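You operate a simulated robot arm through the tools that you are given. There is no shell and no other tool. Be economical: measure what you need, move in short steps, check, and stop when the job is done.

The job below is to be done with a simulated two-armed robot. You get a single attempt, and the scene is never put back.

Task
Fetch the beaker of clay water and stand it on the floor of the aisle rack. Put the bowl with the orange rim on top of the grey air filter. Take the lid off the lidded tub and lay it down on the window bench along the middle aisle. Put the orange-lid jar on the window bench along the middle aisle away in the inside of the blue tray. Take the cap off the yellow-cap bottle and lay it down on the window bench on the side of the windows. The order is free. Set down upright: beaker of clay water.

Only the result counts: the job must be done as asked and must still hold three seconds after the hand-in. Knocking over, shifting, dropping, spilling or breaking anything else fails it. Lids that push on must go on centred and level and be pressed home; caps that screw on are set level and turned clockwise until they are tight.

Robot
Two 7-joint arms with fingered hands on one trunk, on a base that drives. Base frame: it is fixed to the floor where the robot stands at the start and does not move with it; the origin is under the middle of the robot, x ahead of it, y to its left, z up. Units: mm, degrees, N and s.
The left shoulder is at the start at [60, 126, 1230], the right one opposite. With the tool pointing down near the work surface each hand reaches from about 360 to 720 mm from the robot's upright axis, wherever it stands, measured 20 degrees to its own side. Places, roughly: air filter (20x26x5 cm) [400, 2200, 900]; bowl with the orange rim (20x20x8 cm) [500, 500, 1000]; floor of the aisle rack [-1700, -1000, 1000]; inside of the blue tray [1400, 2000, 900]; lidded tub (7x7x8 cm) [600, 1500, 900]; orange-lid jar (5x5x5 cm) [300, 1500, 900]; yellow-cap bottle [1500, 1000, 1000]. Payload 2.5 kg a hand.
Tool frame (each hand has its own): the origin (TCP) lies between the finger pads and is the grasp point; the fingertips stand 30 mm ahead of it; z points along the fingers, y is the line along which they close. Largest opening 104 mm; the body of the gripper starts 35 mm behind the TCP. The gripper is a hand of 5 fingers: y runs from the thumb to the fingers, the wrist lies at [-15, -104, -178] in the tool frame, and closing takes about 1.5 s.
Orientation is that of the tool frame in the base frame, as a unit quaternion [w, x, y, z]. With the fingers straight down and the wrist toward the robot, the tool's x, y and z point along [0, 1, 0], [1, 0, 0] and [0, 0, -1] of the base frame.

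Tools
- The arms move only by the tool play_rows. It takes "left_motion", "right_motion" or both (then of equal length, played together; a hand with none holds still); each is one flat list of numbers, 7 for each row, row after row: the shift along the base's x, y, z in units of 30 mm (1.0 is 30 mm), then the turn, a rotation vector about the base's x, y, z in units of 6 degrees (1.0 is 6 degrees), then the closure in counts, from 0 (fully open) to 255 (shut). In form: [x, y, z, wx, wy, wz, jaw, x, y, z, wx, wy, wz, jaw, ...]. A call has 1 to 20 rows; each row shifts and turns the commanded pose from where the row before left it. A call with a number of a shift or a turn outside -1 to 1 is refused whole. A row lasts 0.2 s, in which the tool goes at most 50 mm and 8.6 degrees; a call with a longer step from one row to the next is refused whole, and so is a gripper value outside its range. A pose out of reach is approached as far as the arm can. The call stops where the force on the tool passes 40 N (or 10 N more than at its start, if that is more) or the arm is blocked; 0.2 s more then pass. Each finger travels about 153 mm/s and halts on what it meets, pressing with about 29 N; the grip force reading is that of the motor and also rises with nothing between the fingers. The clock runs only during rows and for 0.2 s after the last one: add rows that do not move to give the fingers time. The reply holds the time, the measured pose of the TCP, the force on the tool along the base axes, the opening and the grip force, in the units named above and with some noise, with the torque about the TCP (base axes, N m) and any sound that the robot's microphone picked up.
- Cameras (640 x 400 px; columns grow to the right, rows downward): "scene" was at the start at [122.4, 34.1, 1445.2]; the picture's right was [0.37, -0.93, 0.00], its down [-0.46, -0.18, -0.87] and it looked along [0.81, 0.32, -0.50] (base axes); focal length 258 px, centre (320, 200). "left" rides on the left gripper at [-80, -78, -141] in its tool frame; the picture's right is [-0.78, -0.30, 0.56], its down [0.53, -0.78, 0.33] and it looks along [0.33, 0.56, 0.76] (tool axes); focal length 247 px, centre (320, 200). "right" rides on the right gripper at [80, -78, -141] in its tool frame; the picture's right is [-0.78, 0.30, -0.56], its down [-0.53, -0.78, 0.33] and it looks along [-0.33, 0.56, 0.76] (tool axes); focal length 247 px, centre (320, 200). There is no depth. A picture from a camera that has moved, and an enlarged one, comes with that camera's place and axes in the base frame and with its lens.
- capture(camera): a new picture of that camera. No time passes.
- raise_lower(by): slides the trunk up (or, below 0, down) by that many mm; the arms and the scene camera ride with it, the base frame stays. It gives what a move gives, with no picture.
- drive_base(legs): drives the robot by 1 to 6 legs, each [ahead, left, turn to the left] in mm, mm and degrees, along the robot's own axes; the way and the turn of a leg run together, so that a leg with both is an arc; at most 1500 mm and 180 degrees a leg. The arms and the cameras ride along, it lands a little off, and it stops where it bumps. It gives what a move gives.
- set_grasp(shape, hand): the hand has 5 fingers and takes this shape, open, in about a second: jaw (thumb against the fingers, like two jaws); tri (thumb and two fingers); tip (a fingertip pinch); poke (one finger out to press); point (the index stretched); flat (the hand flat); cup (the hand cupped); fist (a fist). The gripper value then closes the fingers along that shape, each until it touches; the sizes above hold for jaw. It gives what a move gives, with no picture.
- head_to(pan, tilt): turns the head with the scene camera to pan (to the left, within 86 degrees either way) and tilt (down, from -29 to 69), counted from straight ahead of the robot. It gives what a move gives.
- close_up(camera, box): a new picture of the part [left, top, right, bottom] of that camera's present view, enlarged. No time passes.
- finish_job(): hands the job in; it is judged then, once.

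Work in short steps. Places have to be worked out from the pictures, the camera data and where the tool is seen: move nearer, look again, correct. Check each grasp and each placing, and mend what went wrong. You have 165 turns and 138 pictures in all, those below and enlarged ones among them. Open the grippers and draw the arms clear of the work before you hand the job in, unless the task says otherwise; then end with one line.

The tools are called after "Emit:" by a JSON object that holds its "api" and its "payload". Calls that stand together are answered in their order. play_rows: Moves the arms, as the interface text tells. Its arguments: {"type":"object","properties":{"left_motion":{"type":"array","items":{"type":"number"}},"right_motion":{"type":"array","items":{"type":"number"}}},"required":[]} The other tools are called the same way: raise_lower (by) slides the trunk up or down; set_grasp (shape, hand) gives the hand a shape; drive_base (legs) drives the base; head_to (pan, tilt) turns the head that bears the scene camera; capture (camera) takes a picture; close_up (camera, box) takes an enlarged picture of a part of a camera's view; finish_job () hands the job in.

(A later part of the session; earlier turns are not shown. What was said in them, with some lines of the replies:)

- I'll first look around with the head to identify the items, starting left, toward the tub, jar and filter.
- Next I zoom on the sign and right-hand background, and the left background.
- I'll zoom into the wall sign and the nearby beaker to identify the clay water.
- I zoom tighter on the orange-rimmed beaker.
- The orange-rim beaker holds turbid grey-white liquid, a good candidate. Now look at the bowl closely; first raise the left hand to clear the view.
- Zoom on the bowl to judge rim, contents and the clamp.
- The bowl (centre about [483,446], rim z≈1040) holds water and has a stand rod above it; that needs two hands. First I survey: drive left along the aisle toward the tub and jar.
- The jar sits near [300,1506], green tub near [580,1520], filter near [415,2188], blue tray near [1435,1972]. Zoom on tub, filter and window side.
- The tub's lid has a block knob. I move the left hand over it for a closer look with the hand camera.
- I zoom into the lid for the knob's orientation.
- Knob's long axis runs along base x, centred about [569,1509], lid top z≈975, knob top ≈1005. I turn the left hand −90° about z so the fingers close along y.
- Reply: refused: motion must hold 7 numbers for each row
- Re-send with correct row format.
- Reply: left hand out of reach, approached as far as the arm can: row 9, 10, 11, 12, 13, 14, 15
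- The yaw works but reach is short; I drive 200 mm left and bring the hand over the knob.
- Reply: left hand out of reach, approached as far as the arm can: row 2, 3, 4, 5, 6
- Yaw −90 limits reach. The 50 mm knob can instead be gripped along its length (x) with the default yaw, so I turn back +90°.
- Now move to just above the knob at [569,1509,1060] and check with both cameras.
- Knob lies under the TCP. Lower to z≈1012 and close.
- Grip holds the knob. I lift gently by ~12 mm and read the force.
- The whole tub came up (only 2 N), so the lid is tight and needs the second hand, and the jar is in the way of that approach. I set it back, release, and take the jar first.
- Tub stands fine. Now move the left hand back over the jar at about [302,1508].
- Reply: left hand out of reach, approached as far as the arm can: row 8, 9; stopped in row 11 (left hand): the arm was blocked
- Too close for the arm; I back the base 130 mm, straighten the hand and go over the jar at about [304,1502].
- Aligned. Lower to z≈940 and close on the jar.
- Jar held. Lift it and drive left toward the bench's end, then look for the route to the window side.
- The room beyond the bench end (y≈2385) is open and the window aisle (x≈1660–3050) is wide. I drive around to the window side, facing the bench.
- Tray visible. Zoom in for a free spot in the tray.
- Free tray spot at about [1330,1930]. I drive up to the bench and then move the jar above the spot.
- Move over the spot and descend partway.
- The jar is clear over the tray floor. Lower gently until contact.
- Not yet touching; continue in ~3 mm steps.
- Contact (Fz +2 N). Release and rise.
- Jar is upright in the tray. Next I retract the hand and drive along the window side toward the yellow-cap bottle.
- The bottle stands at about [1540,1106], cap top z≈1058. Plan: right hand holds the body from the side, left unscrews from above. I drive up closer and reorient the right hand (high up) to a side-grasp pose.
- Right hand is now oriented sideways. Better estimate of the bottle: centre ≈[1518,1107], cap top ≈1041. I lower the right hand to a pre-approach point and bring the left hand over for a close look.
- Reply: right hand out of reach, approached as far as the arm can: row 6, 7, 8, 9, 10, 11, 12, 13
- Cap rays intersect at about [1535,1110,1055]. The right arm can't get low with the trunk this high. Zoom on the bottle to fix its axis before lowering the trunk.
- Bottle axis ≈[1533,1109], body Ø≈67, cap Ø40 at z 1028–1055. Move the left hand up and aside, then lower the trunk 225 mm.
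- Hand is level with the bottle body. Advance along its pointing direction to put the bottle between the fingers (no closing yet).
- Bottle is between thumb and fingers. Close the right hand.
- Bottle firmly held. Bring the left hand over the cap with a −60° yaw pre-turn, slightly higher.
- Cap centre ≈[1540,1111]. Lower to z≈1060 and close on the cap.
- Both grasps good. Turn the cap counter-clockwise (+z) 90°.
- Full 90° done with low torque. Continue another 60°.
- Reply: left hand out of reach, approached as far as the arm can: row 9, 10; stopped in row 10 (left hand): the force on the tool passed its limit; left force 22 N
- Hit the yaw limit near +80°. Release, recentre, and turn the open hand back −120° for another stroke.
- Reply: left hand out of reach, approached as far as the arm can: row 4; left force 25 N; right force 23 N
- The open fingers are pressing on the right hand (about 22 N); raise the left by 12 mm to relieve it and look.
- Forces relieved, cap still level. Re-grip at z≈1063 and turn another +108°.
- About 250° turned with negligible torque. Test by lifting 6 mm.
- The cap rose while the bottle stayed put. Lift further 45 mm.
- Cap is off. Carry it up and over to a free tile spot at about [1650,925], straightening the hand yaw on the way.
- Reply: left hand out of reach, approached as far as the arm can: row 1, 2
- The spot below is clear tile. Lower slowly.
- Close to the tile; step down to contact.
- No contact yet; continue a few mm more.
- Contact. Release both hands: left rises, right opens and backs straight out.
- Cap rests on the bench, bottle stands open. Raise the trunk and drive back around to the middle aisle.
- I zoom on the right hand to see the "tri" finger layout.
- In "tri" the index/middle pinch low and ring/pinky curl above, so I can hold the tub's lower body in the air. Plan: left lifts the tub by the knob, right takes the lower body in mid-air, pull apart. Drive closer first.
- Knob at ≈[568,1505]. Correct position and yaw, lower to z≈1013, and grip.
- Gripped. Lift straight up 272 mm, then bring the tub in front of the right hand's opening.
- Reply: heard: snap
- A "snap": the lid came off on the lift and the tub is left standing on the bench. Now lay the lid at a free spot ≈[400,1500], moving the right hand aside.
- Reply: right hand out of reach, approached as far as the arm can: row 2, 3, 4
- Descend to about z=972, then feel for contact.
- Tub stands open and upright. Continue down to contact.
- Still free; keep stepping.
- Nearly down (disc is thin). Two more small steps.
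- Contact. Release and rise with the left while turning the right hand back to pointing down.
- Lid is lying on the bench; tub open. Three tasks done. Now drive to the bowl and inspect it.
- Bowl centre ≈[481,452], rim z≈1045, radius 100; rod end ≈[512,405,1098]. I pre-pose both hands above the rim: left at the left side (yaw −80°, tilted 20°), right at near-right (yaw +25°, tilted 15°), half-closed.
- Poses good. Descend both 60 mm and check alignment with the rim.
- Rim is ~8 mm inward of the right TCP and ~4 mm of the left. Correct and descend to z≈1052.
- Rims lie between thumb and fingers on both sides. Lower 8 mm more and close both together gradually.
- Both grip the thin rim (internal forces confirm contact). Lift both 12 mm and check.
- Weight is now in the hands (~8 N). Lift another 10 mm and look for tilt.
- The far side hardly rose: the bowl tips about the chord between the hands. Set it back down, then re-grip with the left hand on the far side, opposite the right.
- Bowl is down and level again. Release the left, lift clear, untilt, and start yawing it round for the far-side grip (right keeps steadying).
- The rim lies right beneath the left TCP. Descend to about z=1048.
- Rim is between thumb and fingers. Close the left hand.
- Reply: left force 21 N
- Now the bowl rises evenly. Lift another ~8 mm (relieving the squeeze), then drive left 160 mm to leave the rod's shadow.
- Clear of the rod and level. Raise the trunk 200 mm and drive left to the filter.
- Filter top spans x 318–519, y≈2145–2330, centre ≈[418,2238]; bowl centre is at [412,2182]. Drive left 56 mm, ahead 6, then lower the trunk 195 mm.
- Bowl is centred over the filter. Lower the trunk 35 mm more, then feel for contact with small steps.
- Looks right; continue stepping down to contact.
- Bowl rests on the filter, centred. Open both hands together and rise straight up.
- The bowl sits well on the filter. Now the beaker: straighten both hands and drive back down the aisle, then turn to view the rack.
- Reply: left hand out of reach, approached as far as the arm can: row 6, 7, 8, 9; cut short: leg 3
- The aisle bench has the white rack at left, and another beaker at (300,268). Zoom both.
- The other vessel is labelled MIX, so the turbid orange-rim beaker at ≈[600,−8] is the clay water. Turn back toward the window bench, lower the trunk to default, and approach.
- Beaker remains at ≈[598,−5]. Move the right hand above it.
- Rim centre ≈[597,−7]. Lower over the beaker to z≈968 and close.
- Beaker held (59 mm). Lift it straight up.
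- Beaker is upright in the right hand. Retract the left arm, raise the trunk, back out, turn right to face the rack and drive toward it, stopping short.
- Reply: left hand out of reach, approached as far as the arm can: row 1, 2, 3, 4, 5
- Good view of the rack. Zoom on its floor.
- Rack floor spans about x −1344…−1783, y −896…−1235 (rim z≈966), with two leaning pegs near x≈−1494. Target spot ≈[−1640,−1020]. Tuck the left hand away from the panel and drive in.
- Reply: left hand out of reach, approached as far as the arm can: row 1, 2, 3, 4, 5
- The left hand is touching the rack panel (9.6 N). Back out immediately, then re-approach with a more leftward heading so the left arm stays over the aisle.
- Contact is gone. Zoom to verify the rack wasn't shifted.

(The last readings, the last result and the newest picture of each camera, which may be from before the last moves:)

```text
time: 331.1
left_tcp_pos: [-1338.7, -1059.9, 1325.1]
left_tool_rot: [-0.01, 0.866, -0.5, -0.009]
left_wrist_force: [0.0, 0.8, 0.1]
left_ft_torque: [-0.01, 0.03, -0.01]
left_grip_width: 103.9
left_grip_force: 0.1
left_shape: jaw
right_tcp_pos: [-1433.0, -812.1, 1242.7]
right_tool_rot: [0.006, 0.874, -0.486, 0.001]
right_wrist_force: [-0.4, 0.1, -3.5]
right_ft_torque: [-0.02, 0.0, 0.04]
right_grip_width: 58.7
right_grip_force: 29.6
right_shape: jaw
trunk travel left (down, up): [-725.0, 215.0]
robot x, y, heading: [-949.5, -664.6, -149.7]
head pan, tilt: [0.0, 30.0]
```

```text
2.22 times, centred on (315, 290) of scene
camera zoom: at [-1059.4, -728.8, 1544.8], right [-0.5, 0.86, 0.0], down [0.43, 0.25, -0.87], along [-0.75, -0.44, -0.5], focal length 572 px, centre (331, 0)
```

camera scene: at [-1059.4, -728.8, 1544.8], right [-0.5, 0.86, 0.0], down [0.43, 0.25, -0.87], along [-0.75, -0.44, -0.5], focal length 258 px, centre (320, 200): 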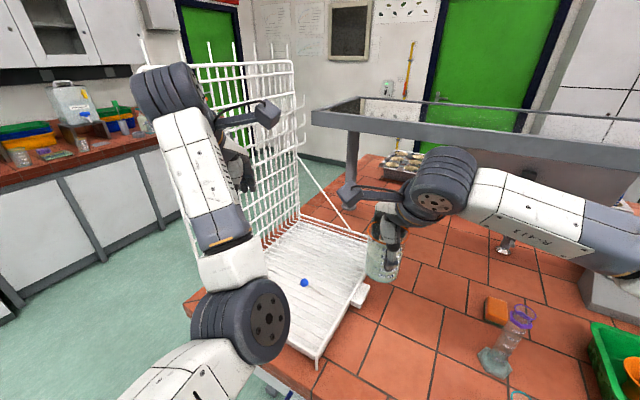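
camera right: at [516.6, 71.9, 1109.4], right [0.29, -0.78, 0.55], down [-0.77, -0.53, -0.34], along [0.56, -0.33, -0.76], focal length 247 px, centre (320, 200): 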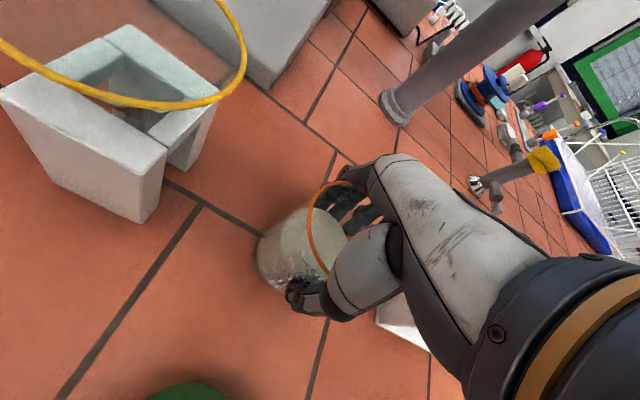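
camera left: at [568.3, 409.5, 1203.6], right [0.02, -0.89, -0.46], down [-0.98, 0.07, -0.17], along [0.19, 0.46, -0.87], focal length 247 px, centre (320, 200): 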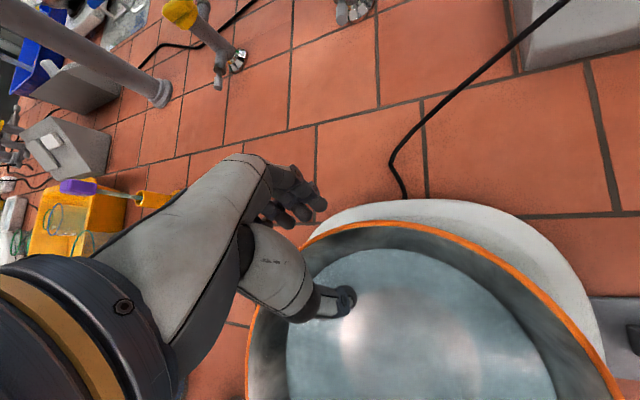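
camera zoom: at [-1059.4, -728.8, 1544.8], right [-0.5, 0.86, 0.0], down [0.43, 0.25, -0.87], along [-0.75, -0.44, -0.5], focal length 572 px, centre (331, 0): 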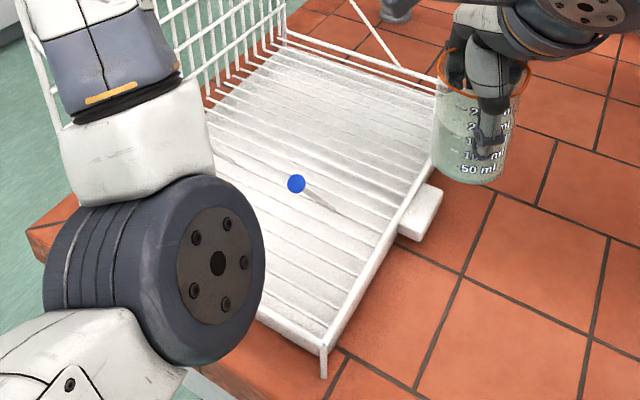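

Rack is unmoved. Turn left 30° and approach so the left arm stays over the aisle.

Emit:
{"api": "drive_base", "payload": {"legs": [[0, 0, 30], [102, -103, 0]]}}

Emit:
{"api": "head_to", "payload": {"pan": -25, "tilt": 35}}

Emit:
{"api": "capture", "payload": {"camera": "scene"}}

```text
time: 333.9
left_tcp_pos: [-1226.4, -1243.1, 1324.9]
left_tool_rot: [-0.007, 0.966, -0.258, -0.012]
left_wrist_force: [0.0, 0.0, -0.1]
left_ft_torque: [0.03, -0.06, 0.03]
left_grip_width: 104.0
left_grip_force: 0.1
left_shape: jaw
right_tcp_pos: [-1434.6, -1074.9, 1242.5]
right_tool_rot: [0.004, 0.97, -0.245, 0.004]
right_wrist_force: [-1.0, -0.5, -2.4]
right_ft_torque: [0.01, -0.02, 0.0]
right_grip_width: 58.7
right_grip_force: 28.6
right_shape: jaw
trunk travel left (down, up): [-725.0, 215.0]
robot x, y, heading: [-1085.5, -703.1, -119.8]
head pan, tilt: [0.0, 30.0]
```

```text
time: 334.8
left_tcp_pos: [-1225.4, -1243.3, 1325.4]
left_tool_rot: [-0.008, 0.966, -0.259, -0.011]
left_wrist_force: [-0.6, -0.4, 1.0]
left_ft_torque: [-0.02, -0.01, -0.01]
left_grip_width: 104.1
left_grip_force: 0.0
left_shape: jaw
right_tcp_pos: [-1433.1, -1074.7, 1243.1]
right_tool_rot: [0.004, 0.97, -0.243, 0.003]
right_wrist_force: [0.6, -0.3, -3.1]
right_ft_torque: [0.0, -0.04, -0.01]
right_grip_width: 58.5
right_grip_force: 29.3
right_shape: jaw
trunk travel left (down, up): [-725.0, 215.0]
robot x, y, heading: [-1084.2, -701.0, -120.1]
head pan, tilt: [-25.0, 35.0]
```

```text
23 pictures are left
camera scene: at [-1177.0, -787.1, 1536.9], right [-0.58, 0.82, 0.0], down [0.47, 0.33, -0.82], along [-0.67, -0.47, -0.57], focal length 258 px, centre (320, 200)
```

scene: 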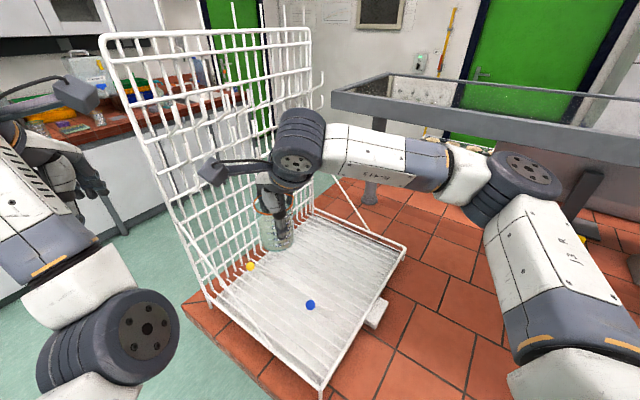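

Clear of everything. Move the beaker horizontally to above [−1625,−1010], then part-way down.

Emit:
{"api": "play_rows", "payload": {"right_motion": [-0.8, 0.27, 0, 0, 0, 0, 255, -0.8, 0.27, 0, 0, 0, 0, 255, -0.8, 0.27, 0, 0, 0, 0, 255, -0.8, 0.27, 0, 0, 0, 0, 255, -0.8, 0.27, 0, 0, 0, 0, 255, -0.8, 0.27, 0, 0, 0, 0, 255, -0.8, 0.27, 0, 0, 0, 0, 255, -0.8, 0.27, 0, 0, 0, 0, 255, 0, 0, -0.8, 0, 0, 0, 255, 0, 0, -0.8, 0, 0, 0, 255, 0, 0, -0.8, 0, 0, 0, 255, 0, 0, -0.8, 0, 0, 0, 255, 0, 0, 0, 0, 0, 0, 255]}}

Emit:
{"api": "capture", "payload": {"camera": "right"}}

Emit:
{"api": "close_up", "payload": {"camera": "scene", "box": [220, 130, 440, 300]}}

```text
time: 337.6
left_tcp_pos: [-1226.6, -1242.8, 1324.4]
left_tool_rot: [-0.008, 0.966, -0.259, -0.012]
left_wrist_force: [-0.2, 0.3, 0.0]
left_ft_torque: [0.0, -0.01, 0.0]
left_grip_width: 104.1
left_grip_force: 0.0
left_shape: jaw
right_tcp_pos: [-1625.1, -1009.0, 1146.0]
right_tool_rot: [0.004, 0.97, -0.244, 0.002]
right_wrist_force: [-0.6, 0.0, -2.1]
right_ft_torque: [0.01, -0.02, 0.0]
right_grip_width: 58.5
right_grip_force: 28.9
right_shape: jaw
trunk travel left (down, up): [-725.0, 215.0]
robot x, y, heading: [-1082.1, -703.8, -119.8]
head pan, tilt: [-25.0, 35.0]
```

```text
22 pictures are left
camera right: at [-1518.1, -976.7, 1288.2], right [-0.83, 0.11, 0.55], down [-0.1, 0.93, -0.34], along [-0.55, -0.34, -0.76], focal length 247 px, centre (320, 200)
```

right: 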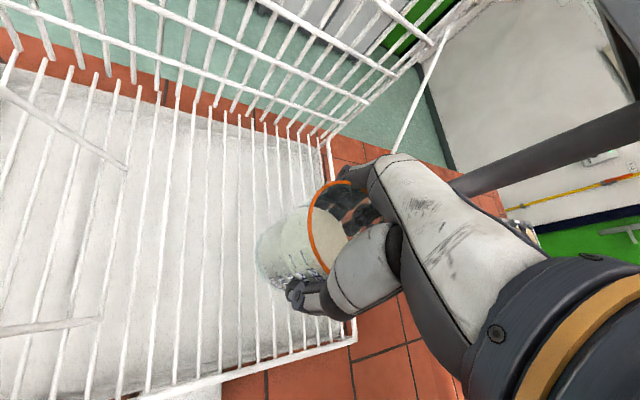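

```text
2.35 times, centred on (330, 215) of scene
camera zoom: at [-1176.9, -786.9, 1536.9], right [-0.58, 0.82, 0.0], down [0.47, 0.33, -0.82], along [-0.67, -0.47, -0.57], focal length 606 px, centre (296, 165)
```

zoom: 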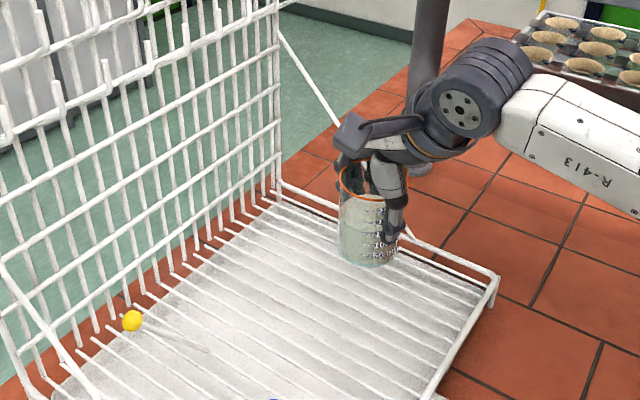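

The landing spot is on clear rack wires, well inside. Lower to near the floor, then step to contact.

Emit:
{"api": "play_rows", "payload": {"right_motion": [0, 0, -0.9, 0, 0, 0, 255, 0, 0, -0.9, 0, 0, 0, 255, 0, 0, -0.8, 0, 0, 0, 255, 0, 0, -0.5, 0, 0, 0, 255, 0, 0, -0.3, 0, 0, 0, 255, 0, 0, 0, 0, 0, 0, 255]}}

Emit:
{"api": "play_rows", "payload": {"right_motion": [0, 0, -0.15, 0, 0, 0, 255, 0, 0, 0, 0, 0, 0, 255]}}

Emit:
{"api": "close_up", "payload": {"camera": "scene", "box": [280, 170, 420, 290]}}

```text
time: 339.0
left_tcp_pos: [-1225.4, -1243.1, 1324.5]
left_tool_rot: [-0.007, 0.966, -0.259, -0.012]
left_wrist_force: [-0.6, 0.5, 0.7]
left_ft_torque: [-0.03, 0.02, 0.03]
left_grip_width: 103.6
left_grip_force: 0.2
left_shape: jaw
right_tcp_pos: [-1624.7, -1009.8, 1045.4]
right_tool_rot: [0.004, 0.97, -0.245, 0.003]
right_wrist_force: [0.3, 0.1, -3.4]
right_ft_torque: [-0.01, -0.03, -0.02]
right_grip_width: 58.5
right_grip_force: 29.1
right_shape: jaw
trunk travel left (down, up): [-725.0, 215.0]
robot x, y, heading: [-1083.5, -704.6, -119.7]
head pan, tilt: [-25.0, 35.0]
```

```text
time: 339.6
left_tcp_pos: [-1226.8, -1242.1, 1324.8]
left_tool_rot: [-0.007, 0.966, -0.259, -0.012]
left_wrist_force: [0.4, -0.1, 0.3]
left_ft_torque: [-0.05, -0.03, -0.01]
left_grip_width: 103.9
left_grip_force: 0.3
left_shape: jaw
right_tcp_pos: [-1624.2, -1010.2, 1039.4]
right_tool_rot: [0.003, 0.97, -0.244, 0.003]
right_wrist_force: [-0.2, 0.6, -3.0]
right_ft_torque: [0.0, -0.03, -0.01]
right_grip_width: 58.4
right_grip_force: 29.3
right_shape: jaw
trunk travel left (down, up): [-725.0, 215.0]
robot x, y, heading: [-1082.7, -700.5, -120.0]
head pan, tilt: [-25.0, 35.0]
```

```text
3.33 times, centred on (350, 230) of scene
camera zoom: at [-1177.1, -786.9, 1536.9], right [-0.58, 0.82, 0.0], down [0.47, 0.33, -0.82], along [-0.67, -0.47, -0.57], focal length 859 px, centre (220, 100)
```

zoom: 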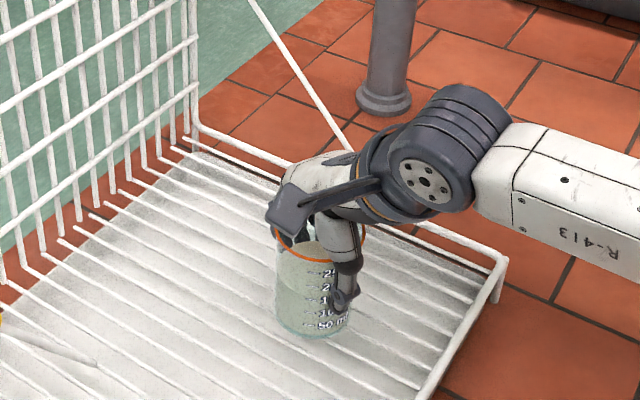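

Still slightly above the floor; step down.

Emit:
{"api": "play_rows", "payload": {"right_motion": [0, 0, -0.15, 0, 0, 0, 255, 0, 0, 0, 0, 0, 0, 255]}}

Emit:
{"api": "play_rows", "payload": {"right_motion": [0, 0, -0.15, 0, 0, 0, 255, 0, 0, 0, 0, 0, 0, 255]}}

Emit:
{"api": "play_rows", "payload": {"right_motion": [0, 0, -0.15, 0, 0, 0, 255, 0, 0, 0, 0, 0, 0, 255]}}

Emit:
{"api": "play_rows", "payload": {"right_motion": [0, 0, -0.12, 0, 0, 0, 255, 0, 0, 0, 0, 0, 0, 255]}}

```text
time: 340.2
left_tcp_pos: [-1225.2, -1242.4, 1325.2]
left_tool_rot: [-0.007, 0.966, -0.259, -0.012]
left_wrist_force: [-0.9, 0.5, -0.6]
left_ft_torque: [0.0, -0.01, -0.04]
left_grip_width: 103.8
left_grip_force: 0.1
left_shape: jaw
right_tcp_pos: [-1625.0, -1009.7, 1036.2]
right_tool_rot: [0.005, 0.97, -0.244, 0.004]
right_wrist_force: [-0.7, -0.8, -2.7]
right_ft_torque: [-0.02, -0.04, 0.03]
right_grip_width: 58.3
right_grip_force: 28.7
right_shape: jaw
trunk travel left (down, up): [-725.0, 215.0]
robot x, y, heading: [-1080.6, -705.0, -119.8]
head pan, tilt: [-25.0, 35.0]
```

```text
time: 340.8
left_tcp_pos: [-1226.5, -1243.1, 1324.2]
left_tool_rot: [-0.008, 0.966, -0.258, -0.013]
left_wrist_force: [-0.2, -0.2, -0.7]
left_ft_torque: [0.03, -0.01, -0.01]
left_grip_width: 103.8
left_grip_force: 0.0
left_shape: jaw
right_tcp_pos: [-1625.2, -1009.8, 1030.7]
right_tool_rot: [0.005, 0.97, -0.244, 0.003]
right_wrist_force: [-0.1, -0.3, -2.8]
right_ft_torque: [0.0, -0.02, 0.03]
right_grip_width: 58.5
right_grip_force: 29.0
right_shape: jaw
trunk travel left (down, up): [-725.0, 215.0]
robot x, y, heading: [-1082.8, -700.3, -119.6]
head pan, tilt: [-25.0, 35.0]
```

```text
time: 341.4
left_tcp_pos: [-1226.0, -1242.7, 1324.1]
left_tool_rot: [-0.008, 0.966, -0.258, -0.012]
left_wrist_force: [-0.7, 0.0, 0.4]
left_ft_torque: [0.0, -0.01, 0.02]
left_grip_width: 104.0
left_grip_force: 0.1
left_shape: jaw
right_tcp_pos: [-1625.5, -1009.9, 1026.3]
right_tool_rot: [0.005, 0.97, -0.243, 0.003]
right_wrist_force: [0.6, -0.4, -1.9]
right_ft_torque: [0.01, -0.02, 0.0]
right_grip_width: 58.5
right_grip_force: 28.6
right_shape: jaw
trunk travel left (down, up): [-725.0, 215.0]
robot x, y, heading: [-1079.4, -701.5, -119.9]
head pan, tilt: [-25.0, 35.0]
```

```text
time: 342.0
left_tcp_pos: [-1225.5, -1242.3, 1325.2]
left_tool_rot: [-0.007, 0.966, -0.258, -0.011]
left_wrist_force: [-0.4, 0.4, 0.0]
left_ft_torque: [-0.01, -0.02, -0.01]
left_grip_width: 103.8
left_grip_force: 0.1
left_shape: jaw
right_tcp_pos: [-1624.8, -1010.7, 1025.9]
right_tool_rot: [0.007, 0.97, -0.245, 0.003]
right_wrist_force: [-0.2, 1.1, 7.3]
right_ft_torque: [0.26, -0.16, 0.02]
right_grip_width: 58.8
right_grip_force: 29.7
right_shape: jaw
trunk travel left (down, up): [-725.0, 215.0]
robot x, y, heading: [-1084.2, -705.7, -119.6]
head pan, tilt: [-25.0, 35.0]
```

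Contact (Fz +7 N). Release and rise straight up.

Emit:
{"api": "play_rows", "payload": {"right_motion": [0, 0, 0, 0, 0, 0, 150, 0, 0, 0, 0, 0, 0, 60, 0, 0, 0, 0, 0, 0, 0, 0, 0, 0, 0, 0, 0, 0, 0, 0, 0, 0, 0, 0, 0, 0, 0, 0.5, 0, 0, 0, 0, 0, 0, 0.8, 0, 0, 0, 0, 0, 0, 1, 0, 0, 0, 0, 0, 0, 1, 0, 0, 0, 0, 0, 0, 1, 0, 0, 0, 0, 0, 0, 1, 0, 0, 0, 0, 0, 0, 1, 0, 0, 0, 0, 0, 0, 0, 0, 0, 0, 0]}}

Emit:
{"api": "close_up", "payload": {"camera": "scene", "box": [220, 130, 440, 300]}}

```text
time: 344.8
left_tcp_pos: [-1226.3, -1242.2, 1325.0]
left_tool_rot: [-0.007, 0.966, -0.259, -0.011]
left_wrist_force: [1.3, 0.8, 0.7]
left_ft_torque: [0.0, 0.01, -0.02]
left_grip_width: 103.9
left_grip_force: 0.1
left_shape: jaw
right_tcp_pos: [-1624.8, -1009.3, 1212.8]
right_tool_rot: [0.004, 0.97, -0.244, 0.004]
right_wrist_force: [-0.4, -0.6, 0.6]
right_ft_torque: [0.0, -0.01, -0.01]
right_grip_width: 103.9
right_grip_force: 0.1
right_shape: jaw
trunk travel left (down, up): [-725.0, 215.0]
robot x, y, heading: [-1081.9, -701.5, -120.0]
head pan, tilt: [-25.0, 35.0]
```

```text
2.35 times, centred on (330, 215) of scene
camera zoom: at [-1177.0, -786.7, 1536.9], right [-0.58, 0.82, 0.0], down [0.47, 0.33, -0.82], along [-0.67, -0.47, -0.57], focal length 606 px, centre (296, 165)
```

zoom: 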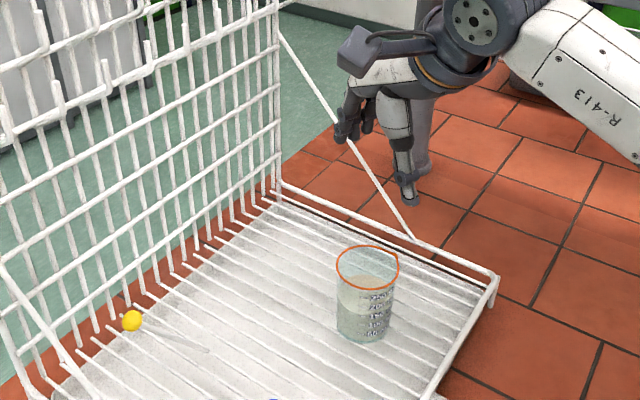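

The beaker stands upright on the rack floor. Back away, and scan the rest of the aisle bench for any other turbid beaker to be sure.

Emit:
{"api": "drive_base", "payload": {"legs": [[-350, 0, 0], [0, 0, -70]]}}

Emit:
{"api": "head_to", "payload": {"pan": -25, "tilt": 15}}

Emit:
{"api": "capture", "payload": {"camera": "scene"}}

```text
time: 350.1
left_tcp_pos: [-1463.9, -449.4, 1324.3]
left_tool_rot: [0.013, -0.644, 0.765, 0.006]
left_wrist_force: [0.0, 0.3, 0.3]
left_ft_torque: [0.03, 0.02, 0.0]
left_grip_width: 104.3
left_grip_force: 0.1
left_shape: jaw
right_tcp_pos: [-1383.9, 6.0, 1214.2]
right_tool_rot: [-0.006, -0.657, 0.754, 0.0]
right_wrist_force: [0.1, -0.1, -0.5]
right_ft_torque: [0.02, 0.01, -0.03]
right_grip_width: 103.8
right_grip_force: 0.0
right_shape: jaw
trunk travel left (down, up): [-725.0, 215.0]
robot x, y, heading: [-906.5, -393.2, 170.5]
head pan, tilt: [-25.0, 35.0]
```

```text
time: 350.9
left_tcp_pos: [-1462.9, -449.8, 1324.4]
left_tool_rot: [0.013, -0.645, 0.764, 0.005]
left_wrist_force: [-0.3, -0.1, 1.1]
left_ft_torque: [0.0, -0.02, 0.0]
left_grip_width: 104.1
left_grip_force: 0.1
left_shape: jaw
right_tcp_pos: [-1384.4, 5.7, 1212.7]
right_tool_rot: [-0.006, -0.657, 0.754, 0.0]
right_wrist_force: [-0.8, -0.2, 0.3]
right_ft_torque: [0.0, 0.05, -0.02]
right_grip_width: 104.0
right_grip_force: 0.1
right_shape: jaw
trunk travel left (down, up): [-725.0, 215.0]
robot x, y, heading: [-906.3, -396.7, 170.3]
head pan, tilt: [-25.0, 15.0]
```

```text
18 pictures are left
camera scene: at [-1025.9, -335.0, 1568.9], right [0.56, 0.83, 0.0], down [0.21, -0.15, -0.97], along [-0.8, 0.55, -0.26], focal length 258 px, centre (320, 200)
```

scene: 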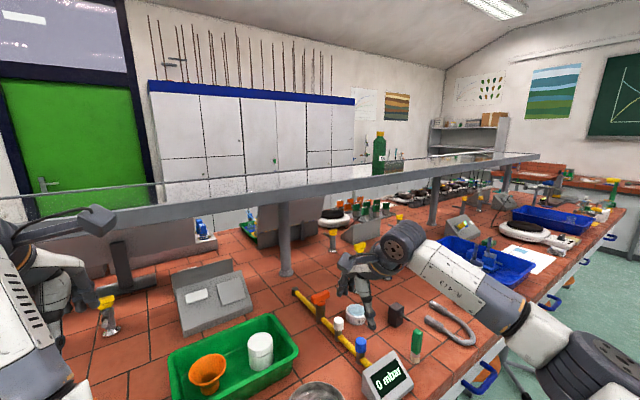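

No other clay-like beaker in sight. Back into the aisle so the arms are clear of everything, then hand in.

Emit:
{"api": "drive_base", "payload": {"legs": [[-300, 0, 0]]}}

Emit:
{"api": "finish_job", "payload": {}}

```text
time: 353.0
left_tcp_pos: [-1168.6, -498.2, 1325.7]
left_tool_rot: [0.012, -0.645, 0.764, 0.006]
left_wrist_force: [0.5, 0.3, -0.2]
left_ft_torque: [0.01, 0.02, -0.03]
left_grip_width: 103.9
left_grip_force: 0.0
left_shape: jaw
right_tcp_pos: [-1089.1, -42.8, 1212.5]
right_tool_rot: [-0.006, -0.658, 0.753, 0.0]
right_wrist_force: [0.4, 0.3, 1.7]
right_ft_torque: [0.0, 0.0, -0.02]
right_grip_width: 103.9
right_grip_force: 0.0
right_shape: jaw
trunk travel left (down, up): [-725.0, 215.0]
robot x, y, heading: [-612.4, -441.5, 170.6]
head pan, tilt: [-25.0, 15.0]
```

```text
The job is handed in.
```

I did all five tasks and handed the job in. I took the turbid, unlabelled orange-rim beaker to be the clay water, and the left hand briefly touched the aisle rack (about 10 N) without shifting it as far as I could measure.
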